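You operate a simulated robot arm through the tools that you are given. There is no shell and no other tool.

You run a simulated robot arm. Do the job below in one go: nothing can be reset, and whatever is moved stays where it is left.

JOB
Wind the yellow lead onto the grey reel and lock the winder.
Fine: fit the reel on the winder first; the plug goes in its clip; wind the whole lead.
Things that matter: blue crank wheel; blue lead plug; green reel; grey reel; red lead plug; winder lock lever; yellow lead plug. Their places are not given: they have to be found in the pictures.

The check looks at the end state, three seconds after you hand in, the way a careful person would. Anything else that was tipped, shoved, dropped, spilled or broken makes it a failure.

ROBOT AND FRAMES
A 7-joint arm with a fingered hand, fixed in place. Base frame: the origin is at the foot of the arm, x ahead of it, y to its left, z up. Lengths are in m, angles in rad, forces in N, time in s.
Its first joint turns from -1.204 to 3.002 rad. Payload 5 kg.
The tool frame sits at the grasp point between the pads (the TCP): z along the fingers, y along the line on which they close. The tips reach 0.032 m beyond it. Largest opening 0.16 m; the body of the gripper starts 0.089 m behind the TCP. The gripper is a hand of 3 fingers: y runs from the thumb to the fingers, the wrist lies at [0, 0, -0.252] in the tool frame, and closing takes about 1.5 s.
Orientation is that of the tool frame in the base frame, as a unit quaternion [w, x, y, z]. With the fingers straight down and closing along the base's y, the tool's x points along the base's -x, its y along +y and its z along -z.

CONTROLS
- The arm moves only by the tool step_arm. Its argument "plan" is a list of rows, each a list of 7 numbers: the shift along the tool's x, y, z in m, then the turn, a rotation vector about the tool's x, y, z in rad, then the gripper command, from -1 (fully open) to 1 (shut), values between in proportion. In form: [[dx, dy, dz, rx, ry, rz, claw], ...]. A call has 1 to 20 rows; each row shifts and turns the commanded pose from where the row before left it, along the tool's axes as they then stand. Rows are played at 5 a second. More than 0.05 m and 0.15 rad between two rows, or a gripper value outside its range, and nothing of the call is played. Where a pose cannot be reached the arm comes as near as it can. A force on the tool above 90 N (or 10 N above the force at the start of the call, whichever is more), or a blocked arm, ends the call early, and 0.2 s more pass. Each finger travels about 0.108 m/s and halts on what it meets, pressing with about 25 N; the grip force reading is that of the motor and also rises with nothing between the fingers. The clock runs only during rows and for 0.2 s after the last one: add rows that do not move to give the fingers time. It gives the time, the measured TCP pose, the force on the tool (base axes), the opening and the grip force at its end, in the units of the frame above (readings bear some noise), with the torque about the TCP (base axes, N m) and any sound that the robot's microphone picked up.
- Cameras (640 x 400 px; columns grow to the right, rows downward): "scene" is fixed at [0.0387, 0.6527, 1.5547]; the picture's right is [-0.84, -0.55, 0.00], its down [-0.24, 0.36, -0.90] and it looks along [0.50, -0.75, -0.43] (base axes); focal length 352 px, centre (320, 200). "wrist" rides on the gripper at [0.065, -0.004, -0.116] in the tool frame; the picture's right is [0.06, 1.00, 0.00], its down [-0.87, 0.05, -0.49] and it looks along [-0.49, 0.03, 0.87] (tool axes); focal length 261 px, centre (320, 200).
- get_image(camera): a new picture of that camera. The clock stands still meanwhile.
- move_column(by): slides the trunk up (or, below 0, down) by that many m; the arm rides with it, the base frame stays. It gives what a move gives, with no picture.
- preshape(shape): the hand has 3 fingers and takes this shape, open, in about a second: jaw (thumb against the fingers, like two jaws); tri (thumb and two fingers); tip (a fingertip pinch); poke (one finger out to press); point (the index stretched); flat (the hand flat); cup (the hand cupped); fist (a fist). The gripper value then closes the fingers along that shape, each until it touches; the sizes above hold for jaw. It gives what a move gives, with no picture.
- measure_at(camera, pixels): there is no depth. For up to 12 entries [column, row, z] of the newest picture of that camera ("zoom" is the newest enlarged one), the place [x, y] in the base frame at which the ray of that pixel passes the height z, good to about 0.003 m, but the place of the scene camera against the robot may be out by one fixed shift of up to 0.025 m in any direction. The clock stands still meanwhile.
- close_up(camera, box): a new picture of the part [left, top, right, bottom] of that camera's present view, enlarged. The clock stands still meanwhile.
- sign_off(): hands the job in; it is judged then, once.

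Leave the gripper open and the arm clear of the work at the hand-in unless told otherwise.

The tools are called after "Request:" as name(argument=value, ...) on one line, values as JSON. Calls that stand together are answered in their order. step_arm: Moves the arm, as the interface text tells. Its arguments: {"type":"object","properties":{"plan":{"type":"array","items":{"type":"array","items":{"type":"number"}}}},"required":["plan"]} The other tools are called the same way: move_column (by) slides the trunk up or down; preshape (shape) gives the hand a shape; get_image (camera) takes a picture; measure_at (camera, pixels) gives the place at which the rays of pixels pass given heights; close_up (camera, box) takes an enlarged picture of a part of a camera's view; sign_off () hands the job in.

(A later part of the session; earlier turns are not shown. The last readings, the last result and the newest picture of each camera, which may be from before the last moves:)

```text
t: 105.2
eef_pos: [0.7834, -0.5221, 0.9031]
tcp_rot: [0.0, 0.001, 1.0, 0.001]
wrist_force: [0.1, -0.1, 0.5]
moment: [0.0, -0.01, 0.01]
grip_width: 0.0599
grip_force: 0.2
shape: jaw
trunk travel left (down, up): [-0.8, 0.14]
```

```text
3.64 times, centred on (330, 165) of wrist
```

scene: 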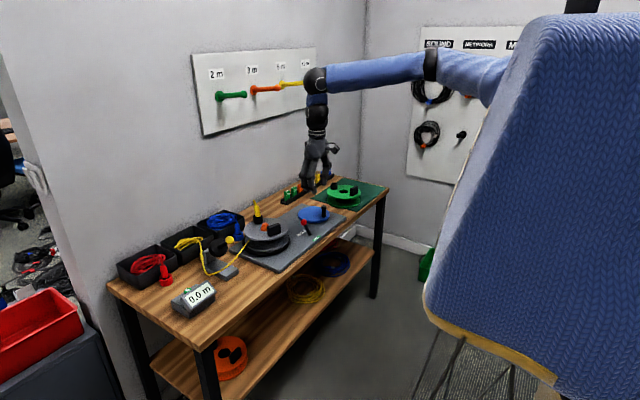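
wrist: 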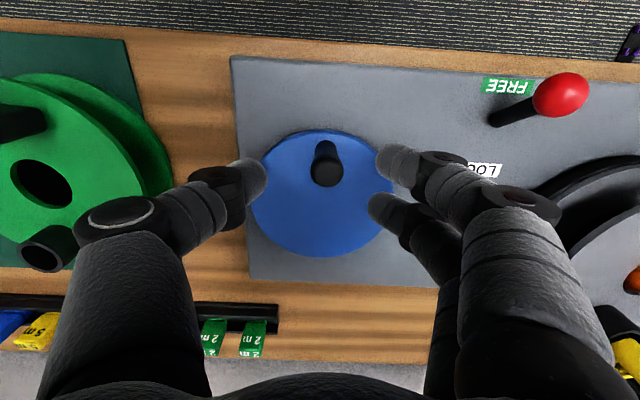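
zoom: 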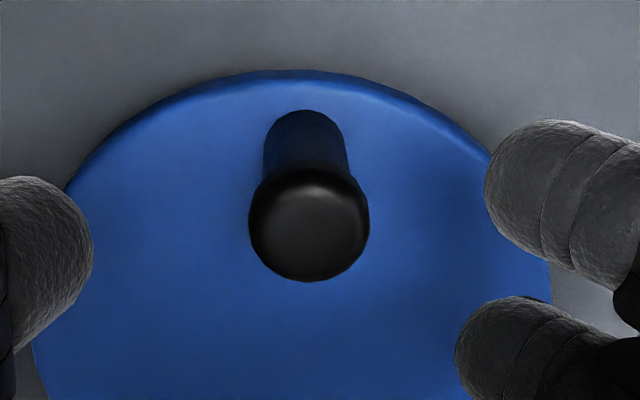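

The peg is refined to (0.793,-0.5165), head centre z≈0.85, and wheel centre to about (0.847,-0.516). I'll adjust and lower around the peg.

Request:
step_arm(plan=[[-0.007, 0.0015, 0, 0, 0, 0, 0.25], [0, 0, 0.02, 0, 0, 0, 0.25], [0, 0, 0.02, 0, 0, 0, 0.25], [0, 0, 0.02, 0, 0, 0, 0.25], [0, 0, 0, 0, 0, 0, 0.25]])

Request:
close_up(camera="wrist", box=[220, 110, 420, 270])

Request:
close_up(camera="scene", box=[280, 170, 360, 240])

```text
t: 106.4
eef_pos: [0.7917, -0.5175, 0.8453]
tcp_rot: [0.001, 0.0, 1.0, 0.001]
wrist_force: [0.1, 0.3, 0.2]
moment: [0.02, -0.01, -0.01]
grip_width: 0.0598
grip_force: 0.0
shape: jaw
trunk travel left (down, up): [-0.8, 0.14]
```

```text
2.50 times, centred on (320, 190) of wrist
```

zoom: 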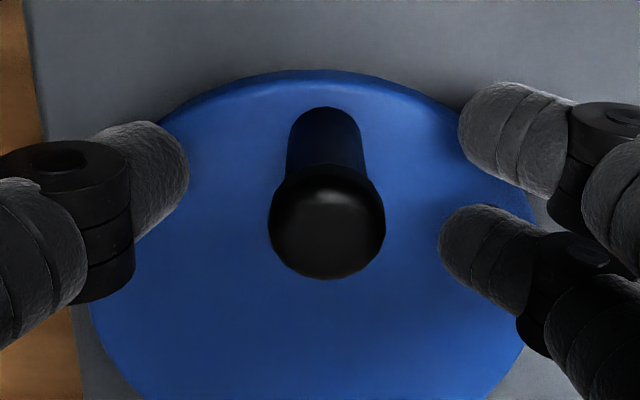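

```text
5.71 times, centred on (320, 205) of scene
```

zoom: 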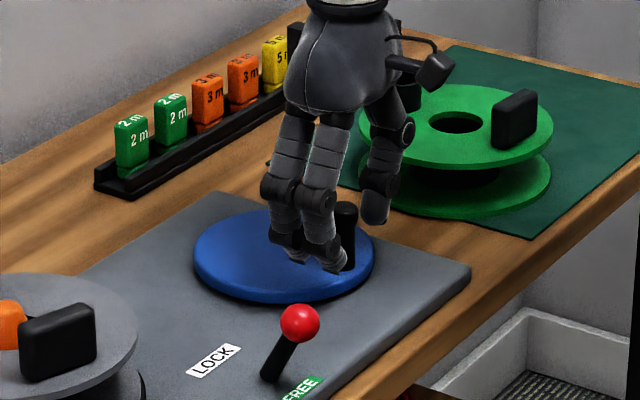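

Good position. I'll close on the peg and read the width and forces.

Request:
step_arm(plan=[[0, 0, 0, 0, 0, 0, 0.6], [0, 0, 0, 0, 0, 0, 0.85], [0, 0, 0, 0, 0, 0, 1], [0, 0, 0, 0, 0, 0, 1], [0, 0, 0, 0, 0, 0, 1]])

Request:
close_up(camera="wrist", box=[220, 110, 420, 270])

```text
t: 107.6
eef_pos: [0.7923, -0.5179, 0.8424]
tcp_rot: [0.0, -0.001, 1.0, 0.001]
wrist_force: [-2.0, -0.7, -2.5]
moment: [-0.03, 0.03, 0.02]
grip_width: 0.0058
grip_force: 24.8
shape: jaw
trunk travel left (down, up): [-0.8, 0.14]
```

```text
2.50 times, centred on (320, 190) of wrist
```

zoom: 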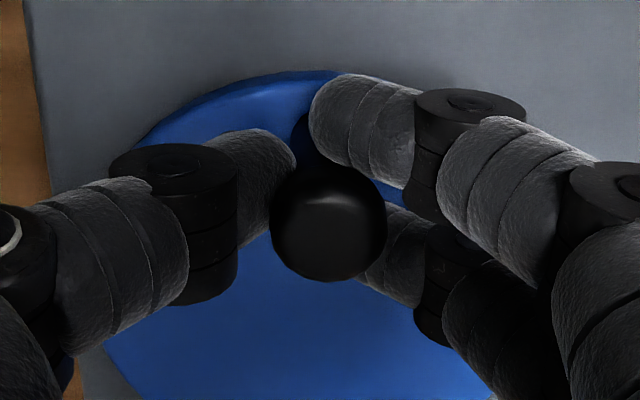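

Caged and gripped. I'll test-turn the crank 20° clockwise seen from above (the peg moves toward +y first) and read the forces.

Request:
step_arm(plan=[[-0.0008, 0.0094, 0, 0, 0, 0, 1], [-0.0025, 0.0091, 0, 0, 0, 0, 1], [0, 0, 0, 0, 0, 0, 1]])

Request:
get_image(camera="wrist")

Request:
close_up(camera="scene", box=[150, 180, 360, 320])

```text
t: 108.4
eef_pos: [0.7929, -0.5029, 0.8442]
tcp_rot: [0.0, 0.001, 1.0, 0.0]
wrist_force: [-22.5, -47.2, 19.3]
moment: [-1.56, 0.45, -0.5]
grip_width: 0.0101
grip_force: 25.0
shape: jaw
trunk travel left (down, up): [-0.8, 0.14]
```

```text
taken
```

wrist: 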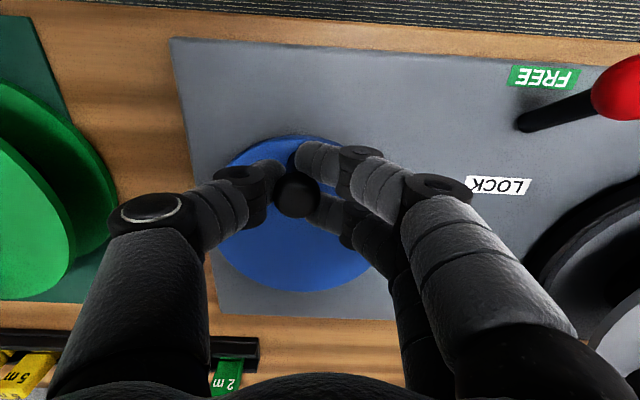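

```text
2.86 times, centred on (255, 250) of scene
```

zoom: 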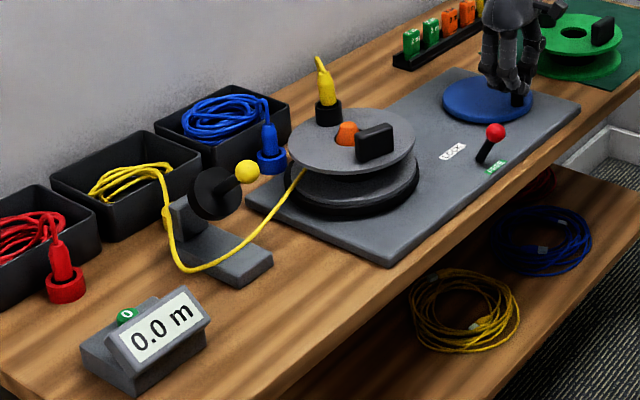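

Strong resistance (47 N) and the wheel didn't move, so it is ratcheted that way. I'll go back and try counter-clockwise.

Request:
step_arm(plan=[[0.0025, -0.0091, 0, 0, 0, 0, 1], [0.0008, -0.0094, 0, 0, 0, 0, 1], [-0.0008, -0.0094, 0, 0, 0, 0, 1], [-0.0025, -0.0091, 0, 0, 0, 0, 1], [0, 0, 0, 0, 0, 0, 1]])

Request:
get_image(camera="wrist")

Request:
close_up(camera="scene", box=[150, 180, 360, 320])

```text
t: 109.6
eef_pos: [0.7954, -0.537, 0.844]
tcp_rot: [0.001, 0.0, 1.0, 0.001]
wrist_force: [2.5, -1.0, 6.1]
moment: [-0.04, -0.15, -0.02]
grip_width: 0.0061
grip_force: 25.1
shape: jaw
trunk travel left (down, up): [-0.8, 0.14]
```

```text
taken
```

wrist: 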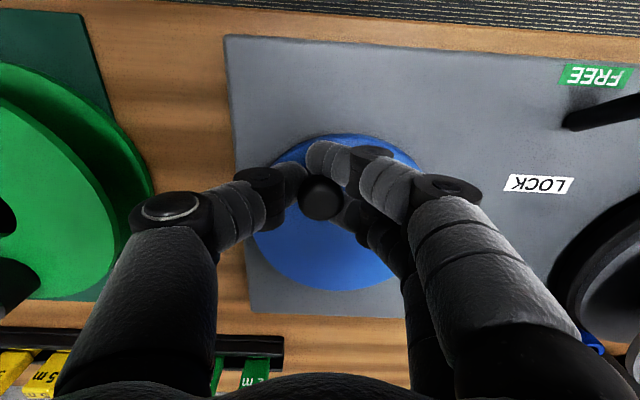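

```text
2.86 times, centred on (255, 250) of scene
```

zoom: 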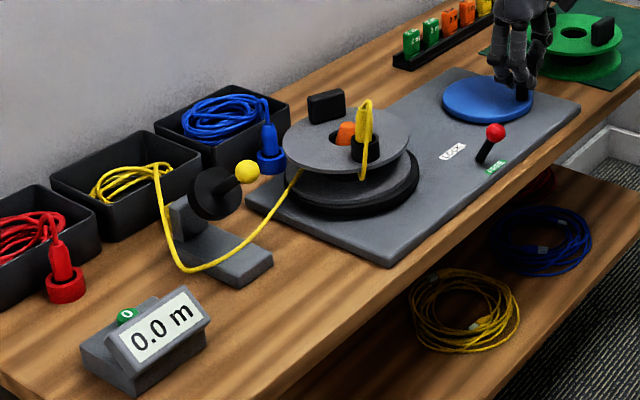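

With 20° of counter-clockwise crank the reel turned about half a turn, so the winder is geared up and winds this way. The forces are small and the circle fits. I'll continue counter-clockwise 90° in 10° steps.

Request:
step_arm(plan=[[-0.00398, -0.00853, 0, 0, 0, 0, 1], [-0.0054, -0.00771, 0, 0, 0, 0, 1], [-0.00666, -0.00666, 0, 0, 0, 0, 1], [-0.00771, -0.0054, 0, 0, 0, 0, 1], [-0.00853, -0.00398, 0, 0, 0, 0, 1], [-0.00909, -0.00244, 0, 0, 0, 0, 1], [-0.00938, -0.00082, 0, 0, 0, 0, 1], [-0.00938, 0.00082, 0, 0, 0, 0, 1], [-0.00909, 0.00244, 0, 0, 0, 0, 1]])

Request:
get_image(camera="wrist")

Request:
close_up(camera="scene", box=[150, 180, 360, 320])

```text
t: 111.6
eef_pos: [0.8686, -0.5654, 0.8436]
tcp_rot: [0.002, 0.0, 1.0, 0.003]
wrist_force: [18.1, -10.4, -6.7]
moment: [-0.2, -0.36, 0.05]
grip_width: 0.0046
grip_force: 25.3
shape: jaw
trunk travel left (down, up): [-0.8, 0.14]
```

```text
taken
```

wrist: 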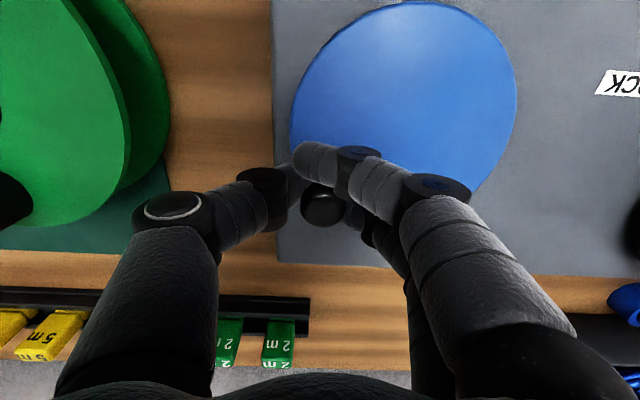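

```text
2.86 times, centred on (255, 250) of scene
```

zoom: 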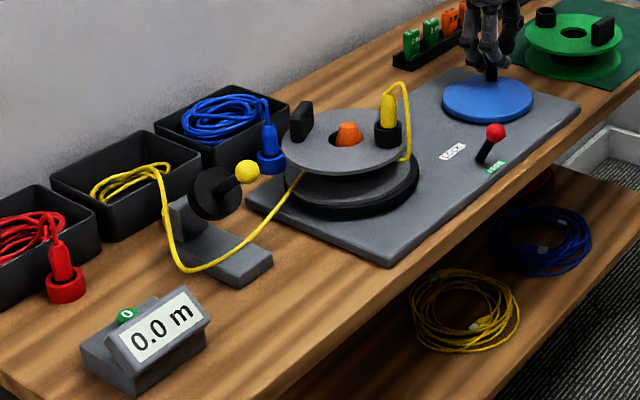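

That works. The force (18,-10) N suggests the true circle is slightly larger and shifted, so I'll use centre (0.8478,-0.5185) and radius 0.0555. Next is about 150° in 15° steps.

Request:
step_arm(plan=[[-0.0148, 0.0046, 0, 0, 0, 0, 1], [-0.01068, 0.00979, 0, 0, 0, 0, 1], [-0.00778, 0.01222, 0, 0, 0, 0, 1], [-0.00436, 0.01382, 0, 0, 0, 0, 1], [-0.00063, 0.01447, 0, 0, 0, 0, 1], [0.00314, 0.01414, 0, 0, 0, 0, 1], [0.00669, 0.01285, 0, 0, 0, 0, 1], [0.00979, 0.01068, 0, 0, 0, 0, 1], [0.01222, 0.00778, 0, 0, 0, 0, 1], [0.01382, 0.00436, 0, 0, 0, 0, 1]])

Request:
get_image(camera="wrist")

Request:
close_up(camera="scene", box=[150, 180, 360, 320])

```text
t: 113.8
eef_pos: [0.8536, -0.464, 0.8445]
tcp_rot: [0.0, 0.0, 1.0, 0.001]
wrist_force: [-7.4, -11.2, 1.7]
moment: [-0.15, 0.0, 0.21]
grip_width: 0.0045
grip_force: 25.1
shape: jaw
trunk travel left (down, up): [-0.8, 0.14]
```

```text
taken
```

wrist: 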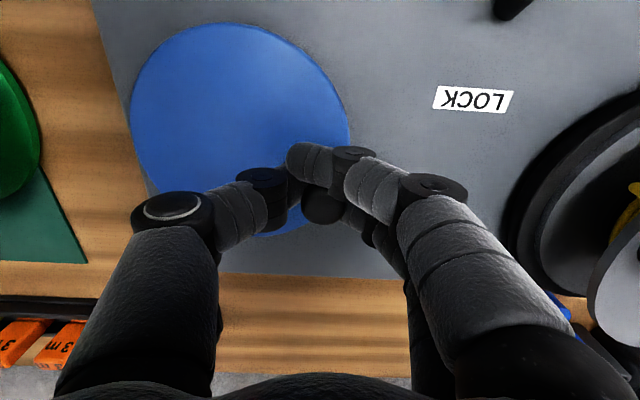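

```text
2.86 times, centred on (255, 250) of scene
```

zoom: 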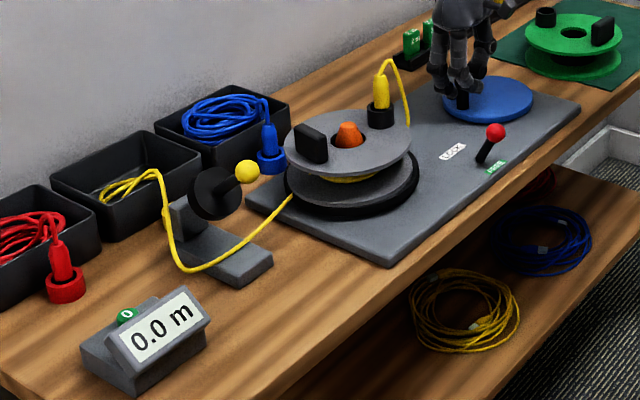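

The bin is nearly empty already, and lead is collecting on the reel core. I'll continue 90° more.

Request:
step_arm(plan=[[0.01447, 0.00063, 0, 0, 0, 0, 1], [0.01414, -0.00414, 0, 0, 0, 0, 1], [0.01285, -0.00669, 0, 0, 0, 0, 1], [0.01068, -0.00979, 0, 0, 0, 0, 1], [0.00778, -0.01222, 0, 0, 0, 0, 1], [0.00436, -0.01382, 0, 0, 0, 0, 1]])

Request:
get_image(camera="wrist")

Request:
close_up(camera="scene", box=[150, 180, 360, 320])

```text
t: 115.2
eef_pos: [0.7886, -0.5163, 0.8435]
tcp_rot: [-0.001, 0.003, 1.0, -0.003]
wrist_force: [-7.9, -10.7, 1.4]
moment: [-0.02, 0.05, 0.34]
grip_width: 0.0041
grip_force: 24.6
shape: jaw
trunk travel left (down, up): [-0.8, 0.14]
```

```text
taken
```

wrist: 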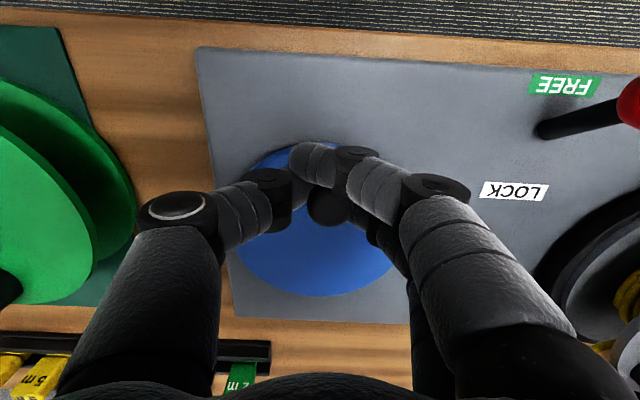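

```text
2.86 times, centred on (255, 250) of scene
```

zoom: 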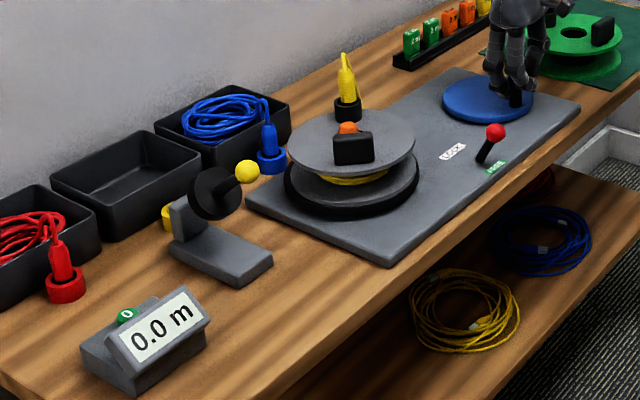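

The lead has left the bin and the bench entirely. I'll zoom in to check that all of it is on the reel.

Request:
close_up(camera="scene", box=[235, 190, 315, 260])

Request:
close_up(camera="scene", box=[160, 210, 250, 290])

```text
5.71 times, centred on (275, 225) of scene
```

zoom: 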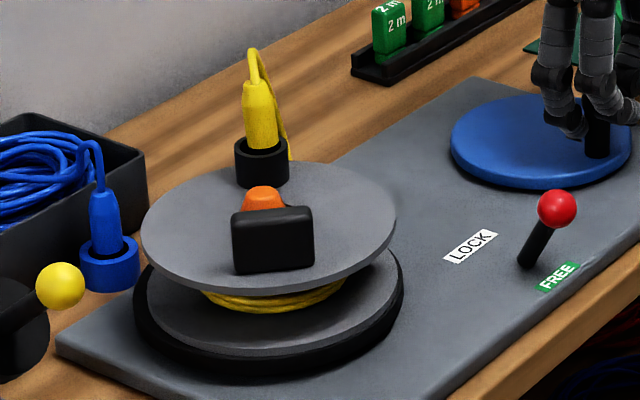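

```text
5.00 times, centred on (205, 250) of scene
```

zoom: 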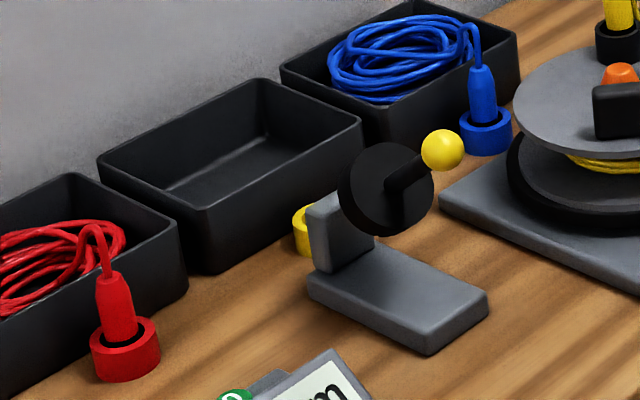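

The whole lead appears wound: bin empty, nothing on the bench, plug in its clip. I'll turn 30° more to be sure it is fully taken up.

Request:
step_arm(plan=[[0.00063, -0.01347, 0, 0, 0, 0, 1], [-0.00314, -0.01414, 0, 0, 0, 0, 1], [0, 0, 0, 0, 0, 0, 1]])

Request:
close_up(camera="scene", box=[150, 180, 360, 320])

Request:
get_image(camera="wrist")

```text
t: 116.0
eef_pos: [0.7939, -0.544, 0.8449]
tcp_rot: [0.001, 0.002, 1.0, -0.001]
wrist_force: [-9.1, -18.6, -1.7]
moment: [-0.24, 0.09, 0.18]
grip_width: 0.0037
grip_force: 25.0
shape: jaw
trunk travel left (down, up): [-0.8, 0.14]
```

```text
2.86 times, centred on (255, 250) of scene
```

zoom: 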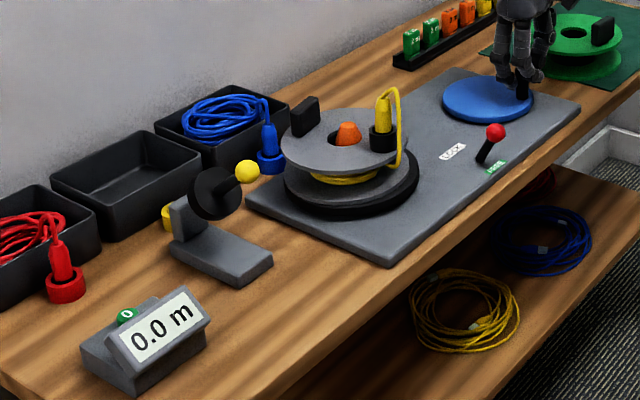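

```text
taken
```

wrist: 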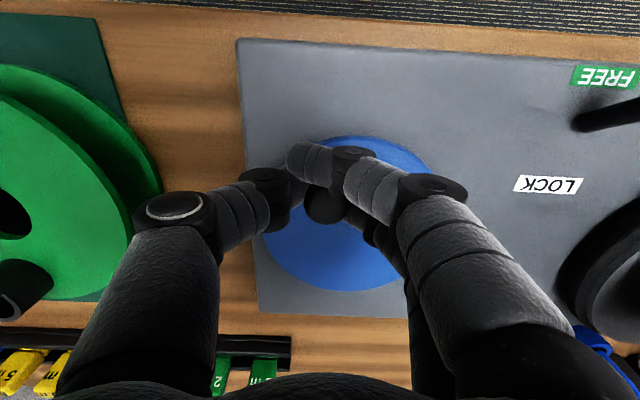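

All wound. I'll release the peg and rise.

Request:
step_arm(plan=[[0, 0, 0, 0, 0, 0, 0.5], [0, 0, 0, 0, 0, 0, 0.25], [0, 0, 0, 0, 0, 0, 0.25], [0, 0, -0.03, 0, 0, 0, 0.25], [0, 0, -0.04, 0, 0, 0, 0.25], [0, 0, -0.04, 0, 0, 0, 0.25], [0, 0, -0.03, 0, 0, 0, 0.6], [0.04, 0.03, 0, 0, 0, 0, 1], [0.04, 0.04, 0, 0, 0, 0, 1], [0.04, 0.04, 0, 0, 0, 0, 1], [0.02, 0.04, 0, 0, 0, 0, 1], [0, 0.03, 0, 0, 0, 0, 1], [0, 0, 0, 0, 0, 0, 1]])

Request:
get_image(camera="wrist")

Request:
close_up(camera="scene", box=[150, 180, 360, 320])

```text
refused: row 9 steps farther than a row can; nothing moved
```

```text
taken
```

wrist: 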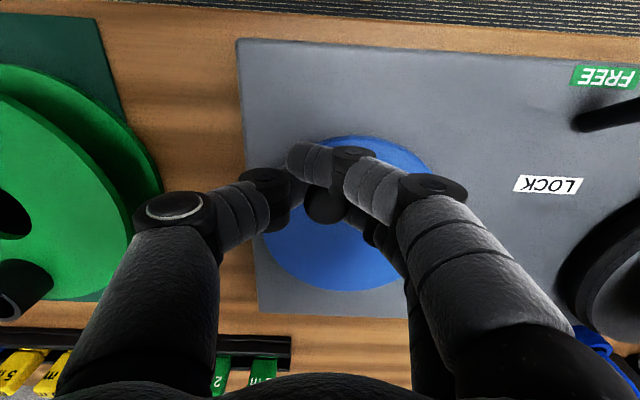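

```text
2.86 times, centred on (255, 250) of scene
```

zoom: 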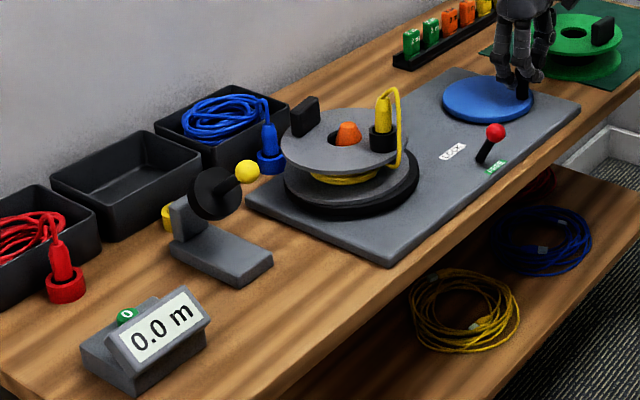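

That row was too long, so nothing moved. I'll repeat with shorter rows.

Request:
step_arm(plan=[[0, 0, 0, 0, 0, 0, 0.5], [0, 0, 0, 0, 0, 0, 0.25], [0, 0, 0, 0, 0, 0, 0.25], [0, 0, -0.03, 0, 0, 0, 0.25], [0, 0, -0.04, 0, 0, 0, 0.25], [0, 0, -0.04, 0, 0, 0, 0.25], [0, 0, -0.03, 0, 0, 0, 0.6], [0.0238, 0.0358, 0, 0, 0, 0, 1], [0.0238, 0.0358, 0, 0, 0, 0, 1], [0.0238, 0.0358, 0, 0, 0, 0, 1], [0.0238, 0.0358, 0, 0, 0, 0, 1], [0.0238, 0.0358, 0, 0, 0, 0, 1], [0, 0, 0, 0, 0, 0, 1]])

Request:
get_image(camera="wrist")

Request:
close_up(camera="scene", box=[150, 180, 360, 320])

```text
t: 118.8
eef_pos: [0.6772, -0.3589, 0.9819]
tcp_rot: [0.0, 0.001, 1.0, 0.001]
wrist_force: [-0.2, -0.4, -0.3]
moment: [0.05, 0.0, -0.01]
grip_width: 0.0
grip_force: 25.2
shape: jaw
trunk travel left (down, up): [-0.8, 0.14]
```

```text
taken
```

wrist: 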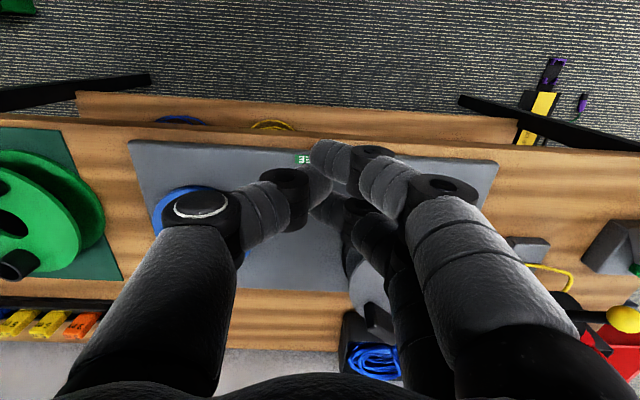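

```text
2.86 times, centred on (255, 250) of scene
```

zoom: 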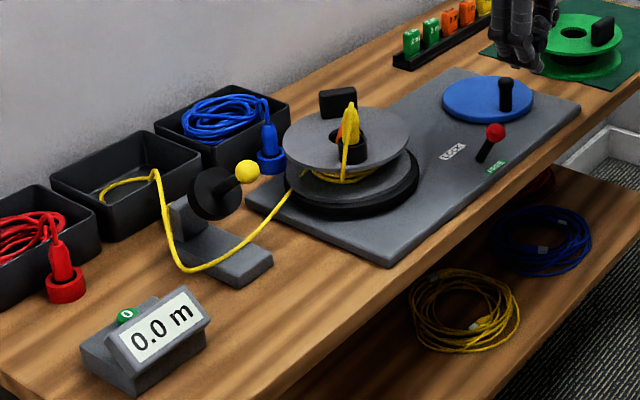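

After releasing, the winder ran back some and lead reappeared in the bin. I'll check whether it is still running back.

Request:
step_arm(plan=[[0, 0, 0, 0, 0, 0, 1], [0, 0, 0, 0, 0, 0, 1]])

Request:
close_up(camera="scene", box=[150, 180, 360, 320])

Request:
close_up(camera="scene", box=[290, 180, 360, 240])

```text
t: 119.4
eef_pos: [0.678, -0.3582, 0.9834]
tcp_rot: [0.001, 0.0, 1.0, 0.001]
wrist_force: [-0.6, -0.8, 0.1]
moment: [0.0, 0.03, -0.01]
grip_width: 0.0001
grip_force: 25.0
shape: jaw
trunk travel left (down, up): [-0.8, 0.14]
```

```text
2.86 times, centred on (255, 250) of scene
```

zoom: 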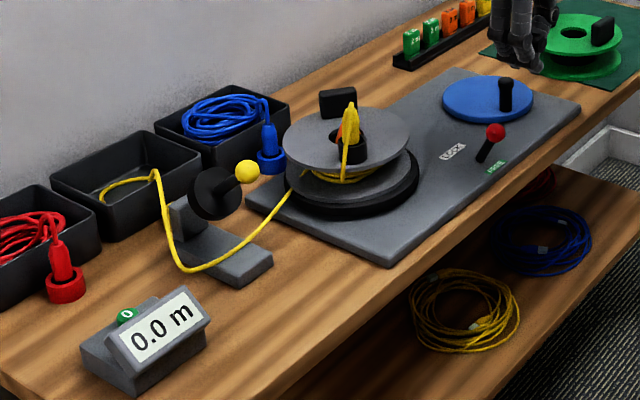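

```text
6.67 times, centred on (325, 210) of scene
```

zoom: 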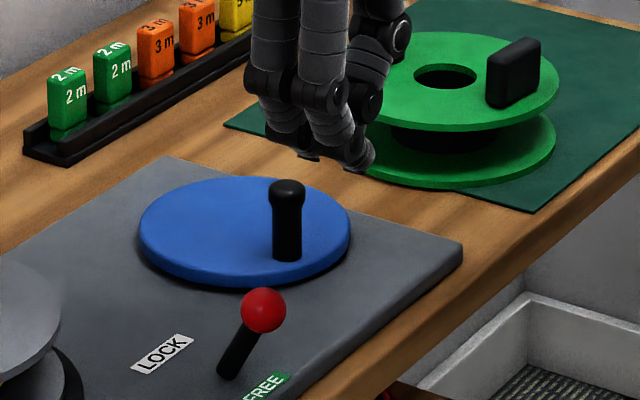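

It is stable now. The peg sits at about 160°, so it ran back about 45°, most likely flicked by the opening fingers since the wheel turns freely. I'll go back, push it on with a loose cage, and leave by lifting straight up without opening. First a look at the peg.

Request:
step_arm(plan=[[0.005, -0.03, 0, 0, 0, 0, 0.6], [0, -0.04, 0, 0, 0, 0, 0.25], [0, -0.04, 0, 0, 0, 0, 0.25], [-0.01, -0.03, 0, 0, 0, 0, 0.25], [0, 0, 0, 0, 0, 0, 0.25]])

Request:
close_up(camera="wrist", box=[240, 150, 380, 290])

Request:
close_up(camera="scene", box=[150, 180, 360, 320])

```text
t: 120.6
eef_pos: [0.6842, -0.4956, 0.9898]
tcp_rot: [0.0, 0.0, 1.0, 0.0]
wrist_force: [0.4, 0.5, -0.3]
moment: [0.02, -0.01, -0.01]
grip_width: 0.0598
grip_force: 0.0
shape: jaw
trunk travel left (down, up): [-0.8, 0.14]
```

```text
2.86 times, centred on (310, 220) of wrist
```

zoom: 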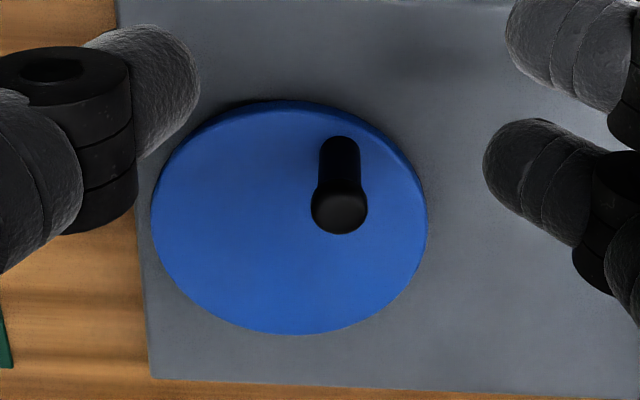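

```text
2.86 times, centred on (255, 250) of scene
```

zoom: 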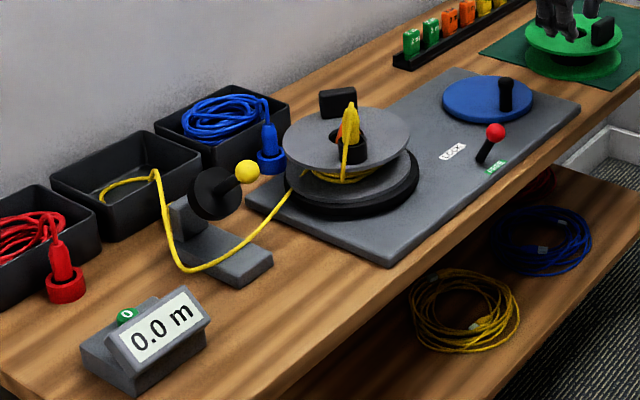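

The peg is at about (0.798,-0.493), at 155° on its circle. I'll come down around it again.

Request:
step_arm(plan=[[-0.045, 0, 0, 0, 0, 0, 0.25], [-0.045, 0, 0, 0, 0, 0, 0.25], [-0.0225, 0.001, 0, 0, 0, 0, 0.25], [0, 0, 0.035, 0, 0, 0, 0.25], [0, 0, 0.035, 0, 0, 0, 0.25], [0, 0, 0.035, 0, 0, 0, 0.25], [0, 0, 0, 0, 0, 0, 0.25]])

Request:
close_up(camera="wrist", box=[220, 110, 420, 270])

```text
t: 122.2
eef_pos: [0.7941, -0.4988, 0.8811]
tcp_rot: [0.0, 0.0, 1.0, 0.001]
wrist_force: [0.7, -0.1, -0.6]
moment: [-0.02, -0.01, 0.03]
grip_width: 0.0596
grip_force: 0.0
shape: jaw
trunk travel left (down, up): [-0.8, 0.14]
```

```text
2.50 times, centred on (320, 190) of wrist
```

zoom: 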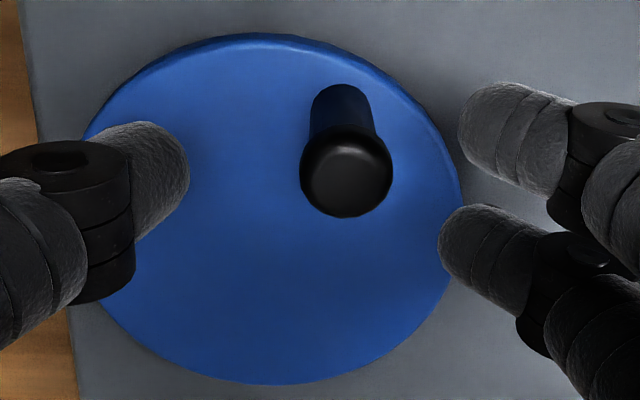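

Request:
step_arm(plan=[[-0.001, 0.0045, 0.01, 0, 0, 0, 0.25], [0, 0, 0.015, 0, 0, 0, 0.25], [0, 0, 0.013, 0, 0, 0, 0.25], [0, 0, 0, 0, 0, 0, 0.5], [0, 0, 0, 0, 0, 0, 0.7], [0, 0, 0, 0, 0, 0, 0.8], [0, 0, 0, 0, 0, 0, 0.87], [0, 0, 0, 0, 0, 0, 0.87]])

Request:
close_up(camera="wrist", box=[220, 110, 420, 270])

Request:
close_up(camera="scene", box=[150, 180, 360, 320])

```text
t: 124.0
eef_pos: [0.7942, -0.4958, 0.8432]
tcp_rot: [-0.001, 0.0, 1.0, 0.001]
wrist_force: [0.0, 0.9, 1.0]
moment: [0.01, -0.02, 0.02]
grip_width: 0.0116
grip_force: 0.0
shape: jaw
trunk travel left (down, up): [-0.8, 0.14]
```

```text
2.50 times, centred on (320, 190) of wrist
```

zoom: 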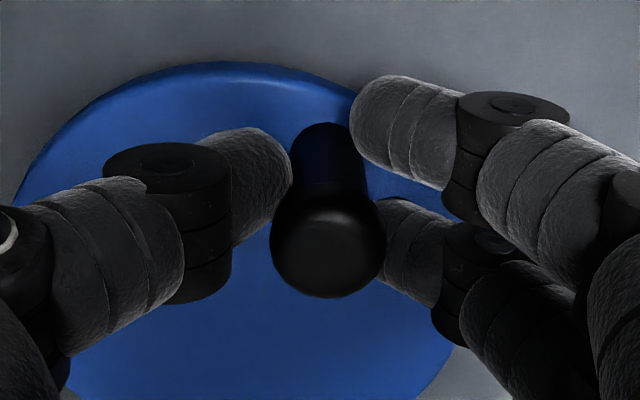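

```text
2.86 times, centred on (255, 250) of scene
```

zoom: 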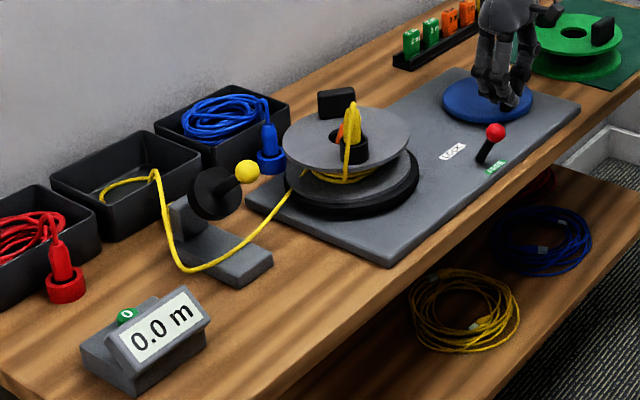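

The peg is loosely caged. I'll push it counter-clockwise from 155° to 235° at a gentle pace, then pause.

Request:
step_arm(plan=[[-0.0002, -0.0068, 0, 0, 0, 0, 0.87], [0.0017, -0.0075, 0, 0, 0, 0, 0.87], [0.0007, -0.0077, 0, 0, 0, 0, 0.87], [-0.0004, -0.0078, 0, 0, 0, 0, 0.87], [-0.0015, -0.0076, 0, 0, 0, 0, 0.87], [-0.0025, -0.0073, 0, 0, 0, 0, 0.87], [-0.0035, -0.0069, 0, 0, 0, 0, 0.87], [-0.0045, -0.0063, 0, 0, 0, 0, 0.87], [-0.0053, -0.0057, 0, 0, 0, 0, 0.87], [-0.006, -0.0049, 0, 0, 0, 0, 0.87], [0, 0, 0, 0, 0, 0, 0.87], [0, 0, 0, 0, 0, 0, 0.87], [0, 0, 0, 0, 0, 0, 0.87]])

Request:
close_up(camera="wrist", box=[220, 110, 420, 270])

Request:
close_up(camera="scene", box=[150, 180, 360, 320])

```text
t: 126.8
eef_pos: [0.8178, -0.5625, 0.8407]
tcp_rot: [-0.001, 0.0, 1.0, 0.0]
wrist_force: [0.3, -2.5, 0.1]
moment: [-0.07, 0.02, -0.06]
grip_width: 0.0112
grip_force: 0.0
shape: jaw
trunk travel left (down, up): [-0.8, 0.14]
```

```text
2.50 times, centred on (320, 190) of wrist
```

zoom: 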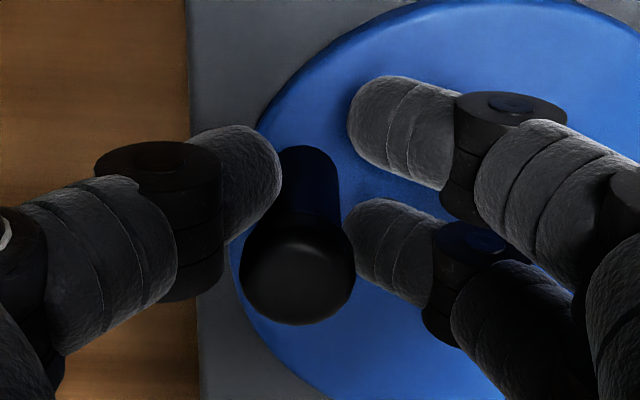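

```text
2.86 times, centred on (255, 250) of scene
```

zoom: 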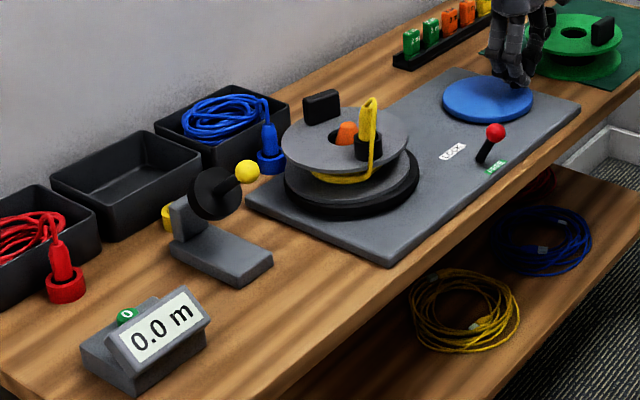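

The lead is fully wound again and forces are tiny. I'll open very slowly and see whether the peg stays put.

Request:
step_arm(plan=[[0, 0, 0, 0, 0, 0, 0.84], [0, 0, 0, 0, 0, 0, 0.81], [0, 0, 0, 0, 0, 0, 0.78], [0, 0, 0, 0, 0, 0, 0.75], [0, 0, 0, 0, 0, 0, 0.72], [0, 0, 0, 0, 0, 0, 0.69], [0, 0, 0, 0, 0, 0, 0.66], [0, 0, 0, 0, 0, 0, 0.63], [0, 0, 0, 0, 0, 0, 0.6], [0, 0, 0, 0, 0, 0, 0.6]])

Request:
close_up(camera="wrist", box=[220, 110, 420, 270])

Request:
close_up(camera="scene", box=[150, 180, 360, 320])

```text
t: 129.0
eef_pos: [0.8165, -0.562, 0.8406]
tcp_rot: [0.001, -0.001, 1.0, 0.0]
wrist_force: [-0.5, 0.0, -0.6]
moment: [0.0, -0.02, 0.0]
grip_width: 0.0316
grip_force: 0.0
shape: jaw
trunk travel left (down, up): [-0.8, 0.14]
```

```text
2.50 times, centred on (320, 190) of wrist
```

zoom: 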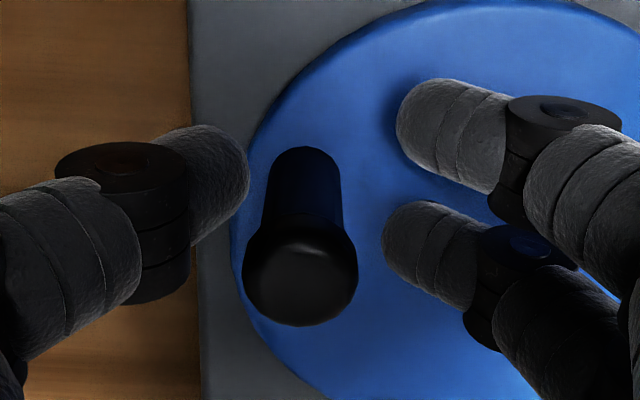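

```text
2.86 times, centred on (255, 250) of scene
```

zoom: 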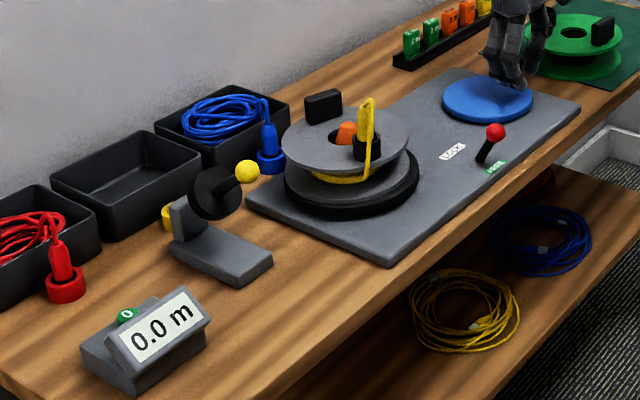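

The peg stayed put and the lead stays wound. I'll centre the hand on the peg, open a little more, and lift straight up.

Request:
step_arm(plan=[[0, -0.004, 0, 0, 0, 0, 0.55], [0, 0, 0, 0, 0, 0, 0.45], [0, 0, 0, 0, 0, 0, 0.35], [0, 0, -0.015, 0, 0, 0, 0.35], [0, 0, -0.02, 0, 0, 0, 0.35], [0, 0, -0.03, 0, 0, 0, 0.35], [0, 0, -0.04, 0, 0, 0, 0.35], [0, 0, -0.035, 0, 0, 0, 0.35], [0, 0, 0, 0, 0, 0, 0.35]])

Request:
get_image(camera="wrist")

Request:
close_up(camera="scene", box=[150, 180, 360, 320])

```text
t: 131.0
eef_pos: [0.8192, -0.5663, 0.9798]
tcp_rot: [0.0, 0.0, 1.0, 0.001]
wrist_force: [-0.1, 0.2, 0.0]
moment: [0.02, -0.02, 0.0]
grip_width: 0.0516
grip_force: 0.0
shape: jaw
trunk travel left (down, up): [-0.8, 0.14]
```

```text
taken
```

wrist: 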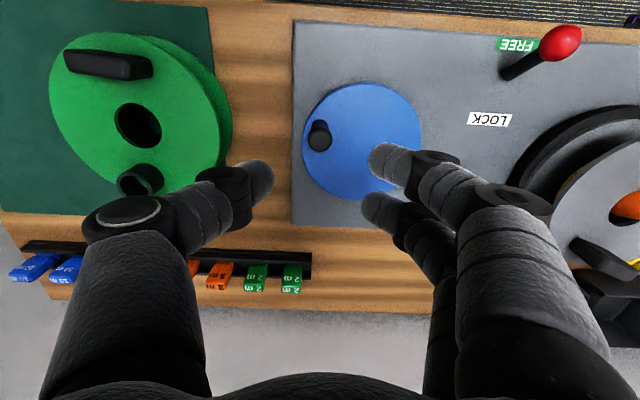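

```text
2.86 times, centred on (255, 250) of scene
```

zoom: 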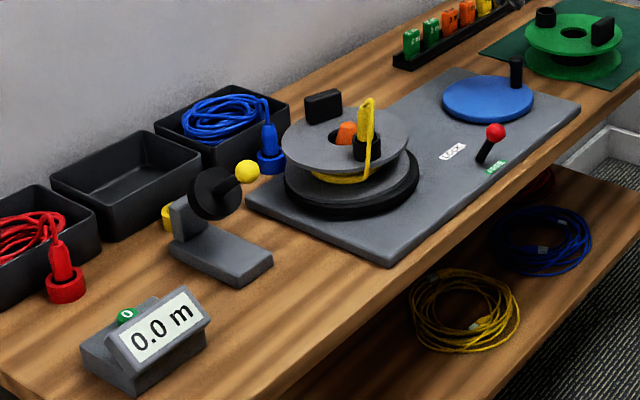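

The winder stays put with the lead wound. Now I'll lock it: close the fingers, move to the near (−x) side of the knob and lower.

Request:
step_arm(plan=[[0.0235, 0.0335, 0, 0, 0, 0, 0.6], [0.0235, 0.0335, 0, 0, 0, 0, 1], [0.0235, 0.0335, 0, 0, 0, 0, 1], [0.0235, 0.0335, 0, 0, 0, 0, 1], [0.0235, 0.0335, 0, 0, 0, 0, 1], [0.0235, 0.0335, 0, 0, 0, 0, 1], [0, 0, 0.03, 0, 0, 0, 1], [0, 0, 0.03, 0, 0, 0, 1], [0, 0, 0, 0, 0, 0, 1]])

Request:
get_image(camera="wrist")

Request:
close_up(camera="scene", box=[260, 170, 360, 250])

```text
t: 133.0
eef_pos: [0.6764, -0.3647, 0.924]
tcp_rot: [0.001, 0.0, 1.0, 0.0]
wrist_force: [0.8, -0.2, -0.6]
moment: [0.04, -0.01, 0.0]
grip_width: 0.0001
grip_force: 25.3
shape: jaw
trunk travel left (down, up): [-0.8, 0.14]
```

```text
taken
```

wrist: 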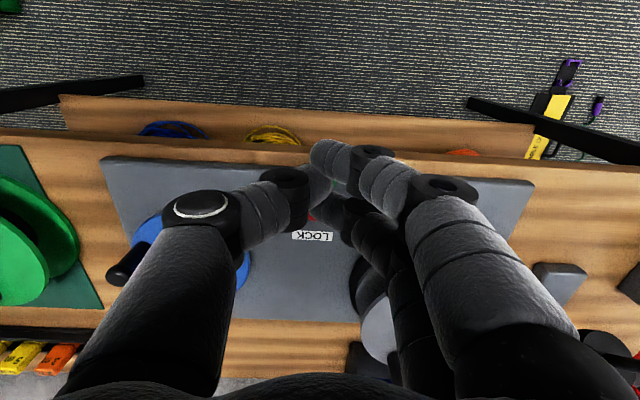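

```text
5.00 times, centred on (310, 210) of scene
```

zoom: 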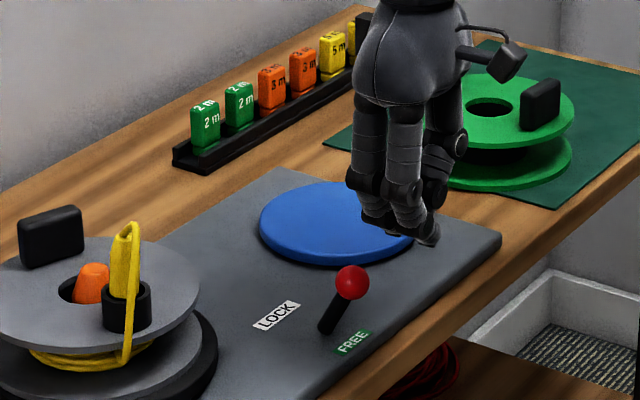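

Request:
step_arm(plan=[[0, 0, 0.025, 0, 0, 0, 1], [0, 0, 0.025, 0, 0, 0, 1], [0, 0, 0.017, 0, 0, 0, 1], [0, 0, 0, 0, 0, 0, 1]])

Request:
close_up(camera="scene", box=[260, 170, 360, 250])

Request:
get_image(camera="wrist")

```text
t: 134.0
eef_pos: [0.6738, -0.3659, 0.8532]
tcp_rot: [-0.001, 0.0, 1.0, 0.002]
wrist_force: [0.9, 0.3, -0.3]
moment: [0.02, -0.04, -0.01]
grip_width: 0.0
grip_force: 24.9
shape: jaw
trunk travel left (down, up): [-0.8, 0.14]
```

```text
5.00 times, centred on (310, 210) of scene
```

zoom: 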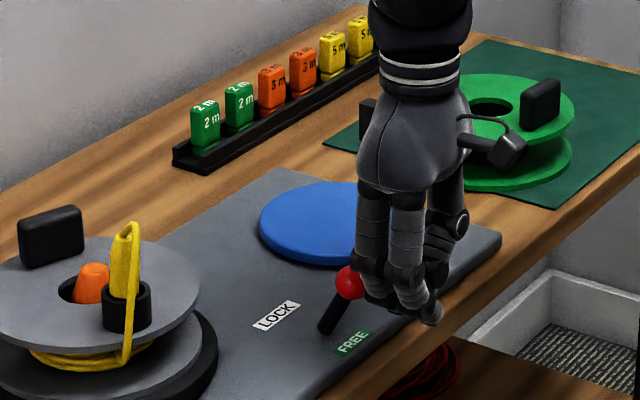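

```text
taken
```

wrist: 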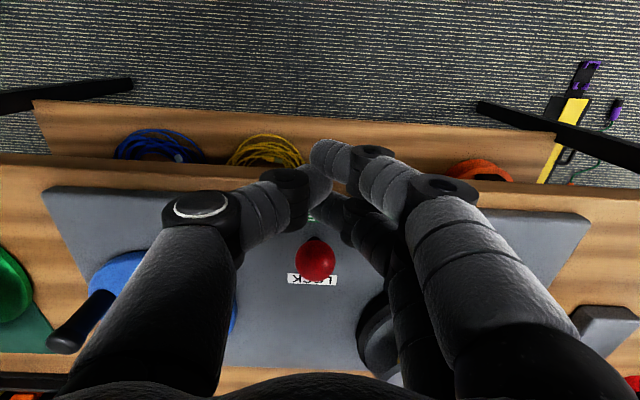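

The knob is directly ahead of the fingers. I'll push toward LOCK (+x).

Request:
step_arm(plan=[[-0.012, 0, 0, 0, 0, 0, 1], [-0.012, 0, 0, 0, 0, 0, 1], [-0.012, 0, 0, 0, 0, 0, 1], [-0.012, 0, 0, 0, 0, 0, 1], [-0.01, 0, 0, 0, 0, 0, 1], [0, 0, 0, 0, 0, 0, 1]])

Request:
close_up(camera="scene", box=[260, 170, 360, 250])

Request:
get_image(camera="wrist")

```text
t: 135.4
eef_pos: [0.7333, -0.3652, 0.8565]
tcp_rot: [0.0, -0.001, 1.0, 0.001]
wrist_force: [-0.2, -0.2, -0.7]
moment: [-0.01, 0.0, 0.0]
grip_width: 0.0001
grip_force: 24.8
shape: jaw
trunk travel left (down, up): [-0.8, 0.14]
```

```text
5.00 times, centred on (310, 210) of scene
```

zoom: 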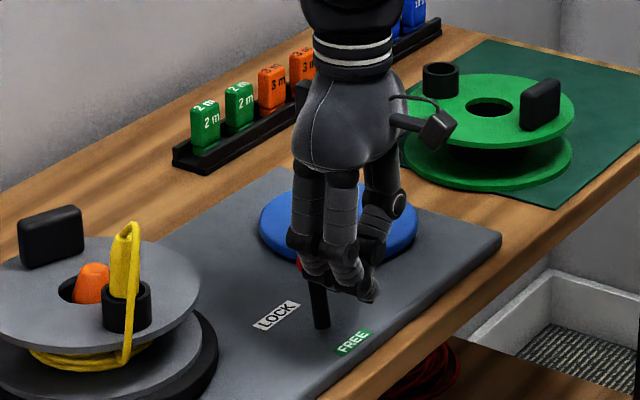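

```text
taken
```

wrist: 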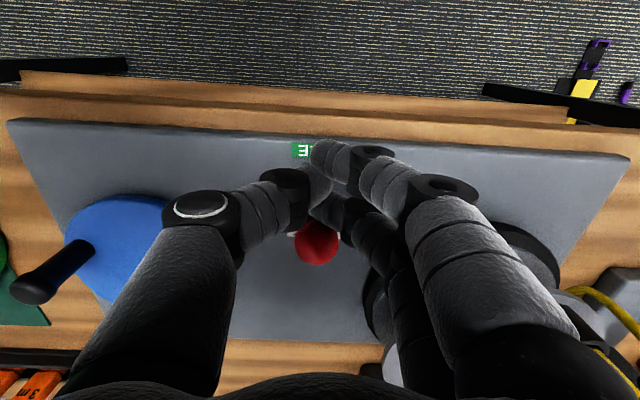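

The lever is upright. I notice something yellow near the stand in the wrist view, at about (600,310). Before locking I'll check that the lead is still fully wound.

Request:
close_up(camera="scene", box=[150, 180, 310, 300])

Request:
close_up(camera="wrist", box=[480, 200, 640, 400])

```text
3.33 times, centred on (230, 240) of scene
```

zoom: 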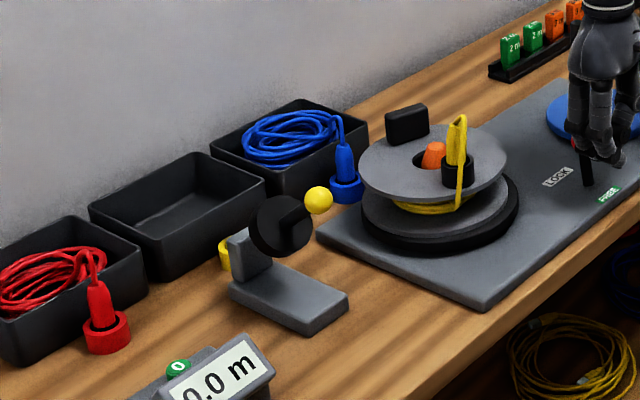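

```text
2.00 times, centred on (560, 300) of wrist
```

zoom: 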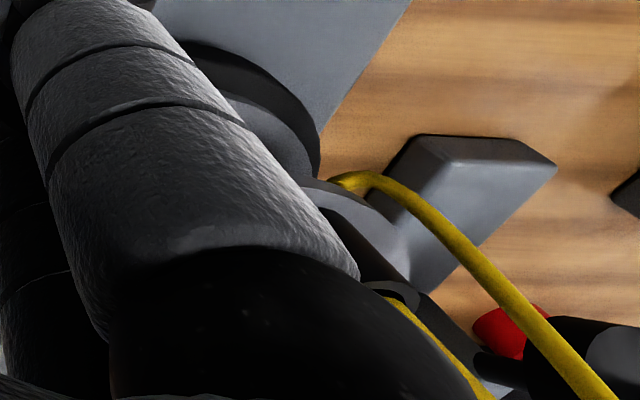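

That was just the cord loop at the plug; the lead is all on the reel. I'll continue pushing the lever to LOCK.

Request:
step_arm(plan=[[-0.008, 0, 0, 0, 0, 0, 1], [-0.008, 0, 0, 0, 0, 0, 1], [-0.006, 0, 0, 0, 0, 0, 1], [-0.004, 0, 0, 0, 0, 0, 1], [0, 0, 0, 0, 0, 0, 1]])

Request:
close_up(camera="scene", box=[260, 170, 360, 250])

Request:
get_image(camera="wrist")

```text
t: 136.6
eef_pos: [0.7586, -0.3643, 0.8552]
tcp_rot: [0.0, -0.001, 1.0, 0.001]
wrist_force: [-2.4, 0.0, -0.3]
moment: [0.01, 0.07, -0.01]
grip_width: 0.0
grip_force: 24.9
shape: jaw
trunk travel left (down, up): [-0.8, 0.14]
```

```text
5.00 times, centred on (310, 210) of scene
```

zoom: 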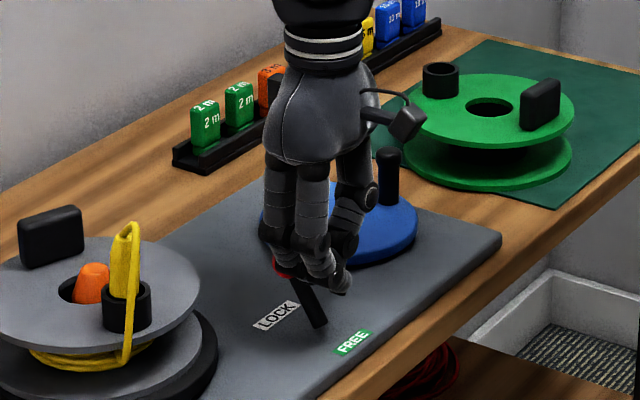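

```text
taken
```

wrist: 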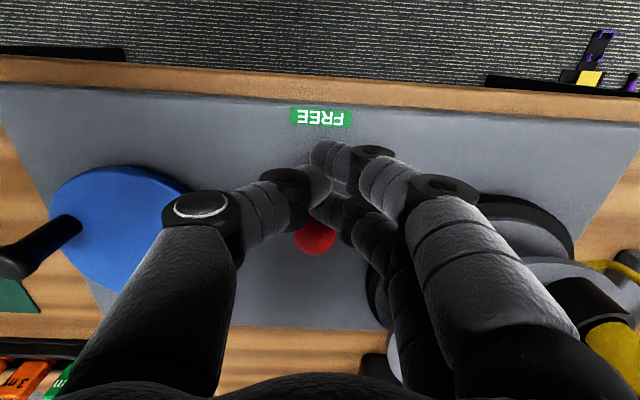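

Almost there. I'll push a bit further to the firm stop.

Request:
step_arm(plan=[[-0.004, 0, 0, 0, 0, 0, 1], [-0.004, 0, 0, 0, 0, 0, 1], [-0.003, 0, 0, 0, 0, 0, 1], [0, 0, 0, 0, 0, 0, 1]])

Request:
close_up(camera="scene", box=[260, 170, 360, 250])

```text
t: 137.6
eef_pos: [0.7626, -0.3643, 0.8561]
tcp_rot: [-0.002, -0.002, 1.0, 0.0]
wrist_force: [-73.1, 4.8, 1.8]
moment: [0.19, 2.0, 0.27]
grip_width: 0.0
grip_force: 24.8
shape: jaw
trunk travel left (down, up): [-0.8, 0.14]
```

```text
5.00 times, centred on (310, 210) of scene
```

zoom: 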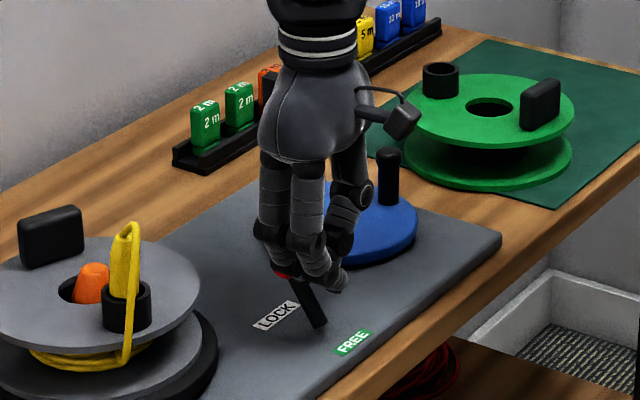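

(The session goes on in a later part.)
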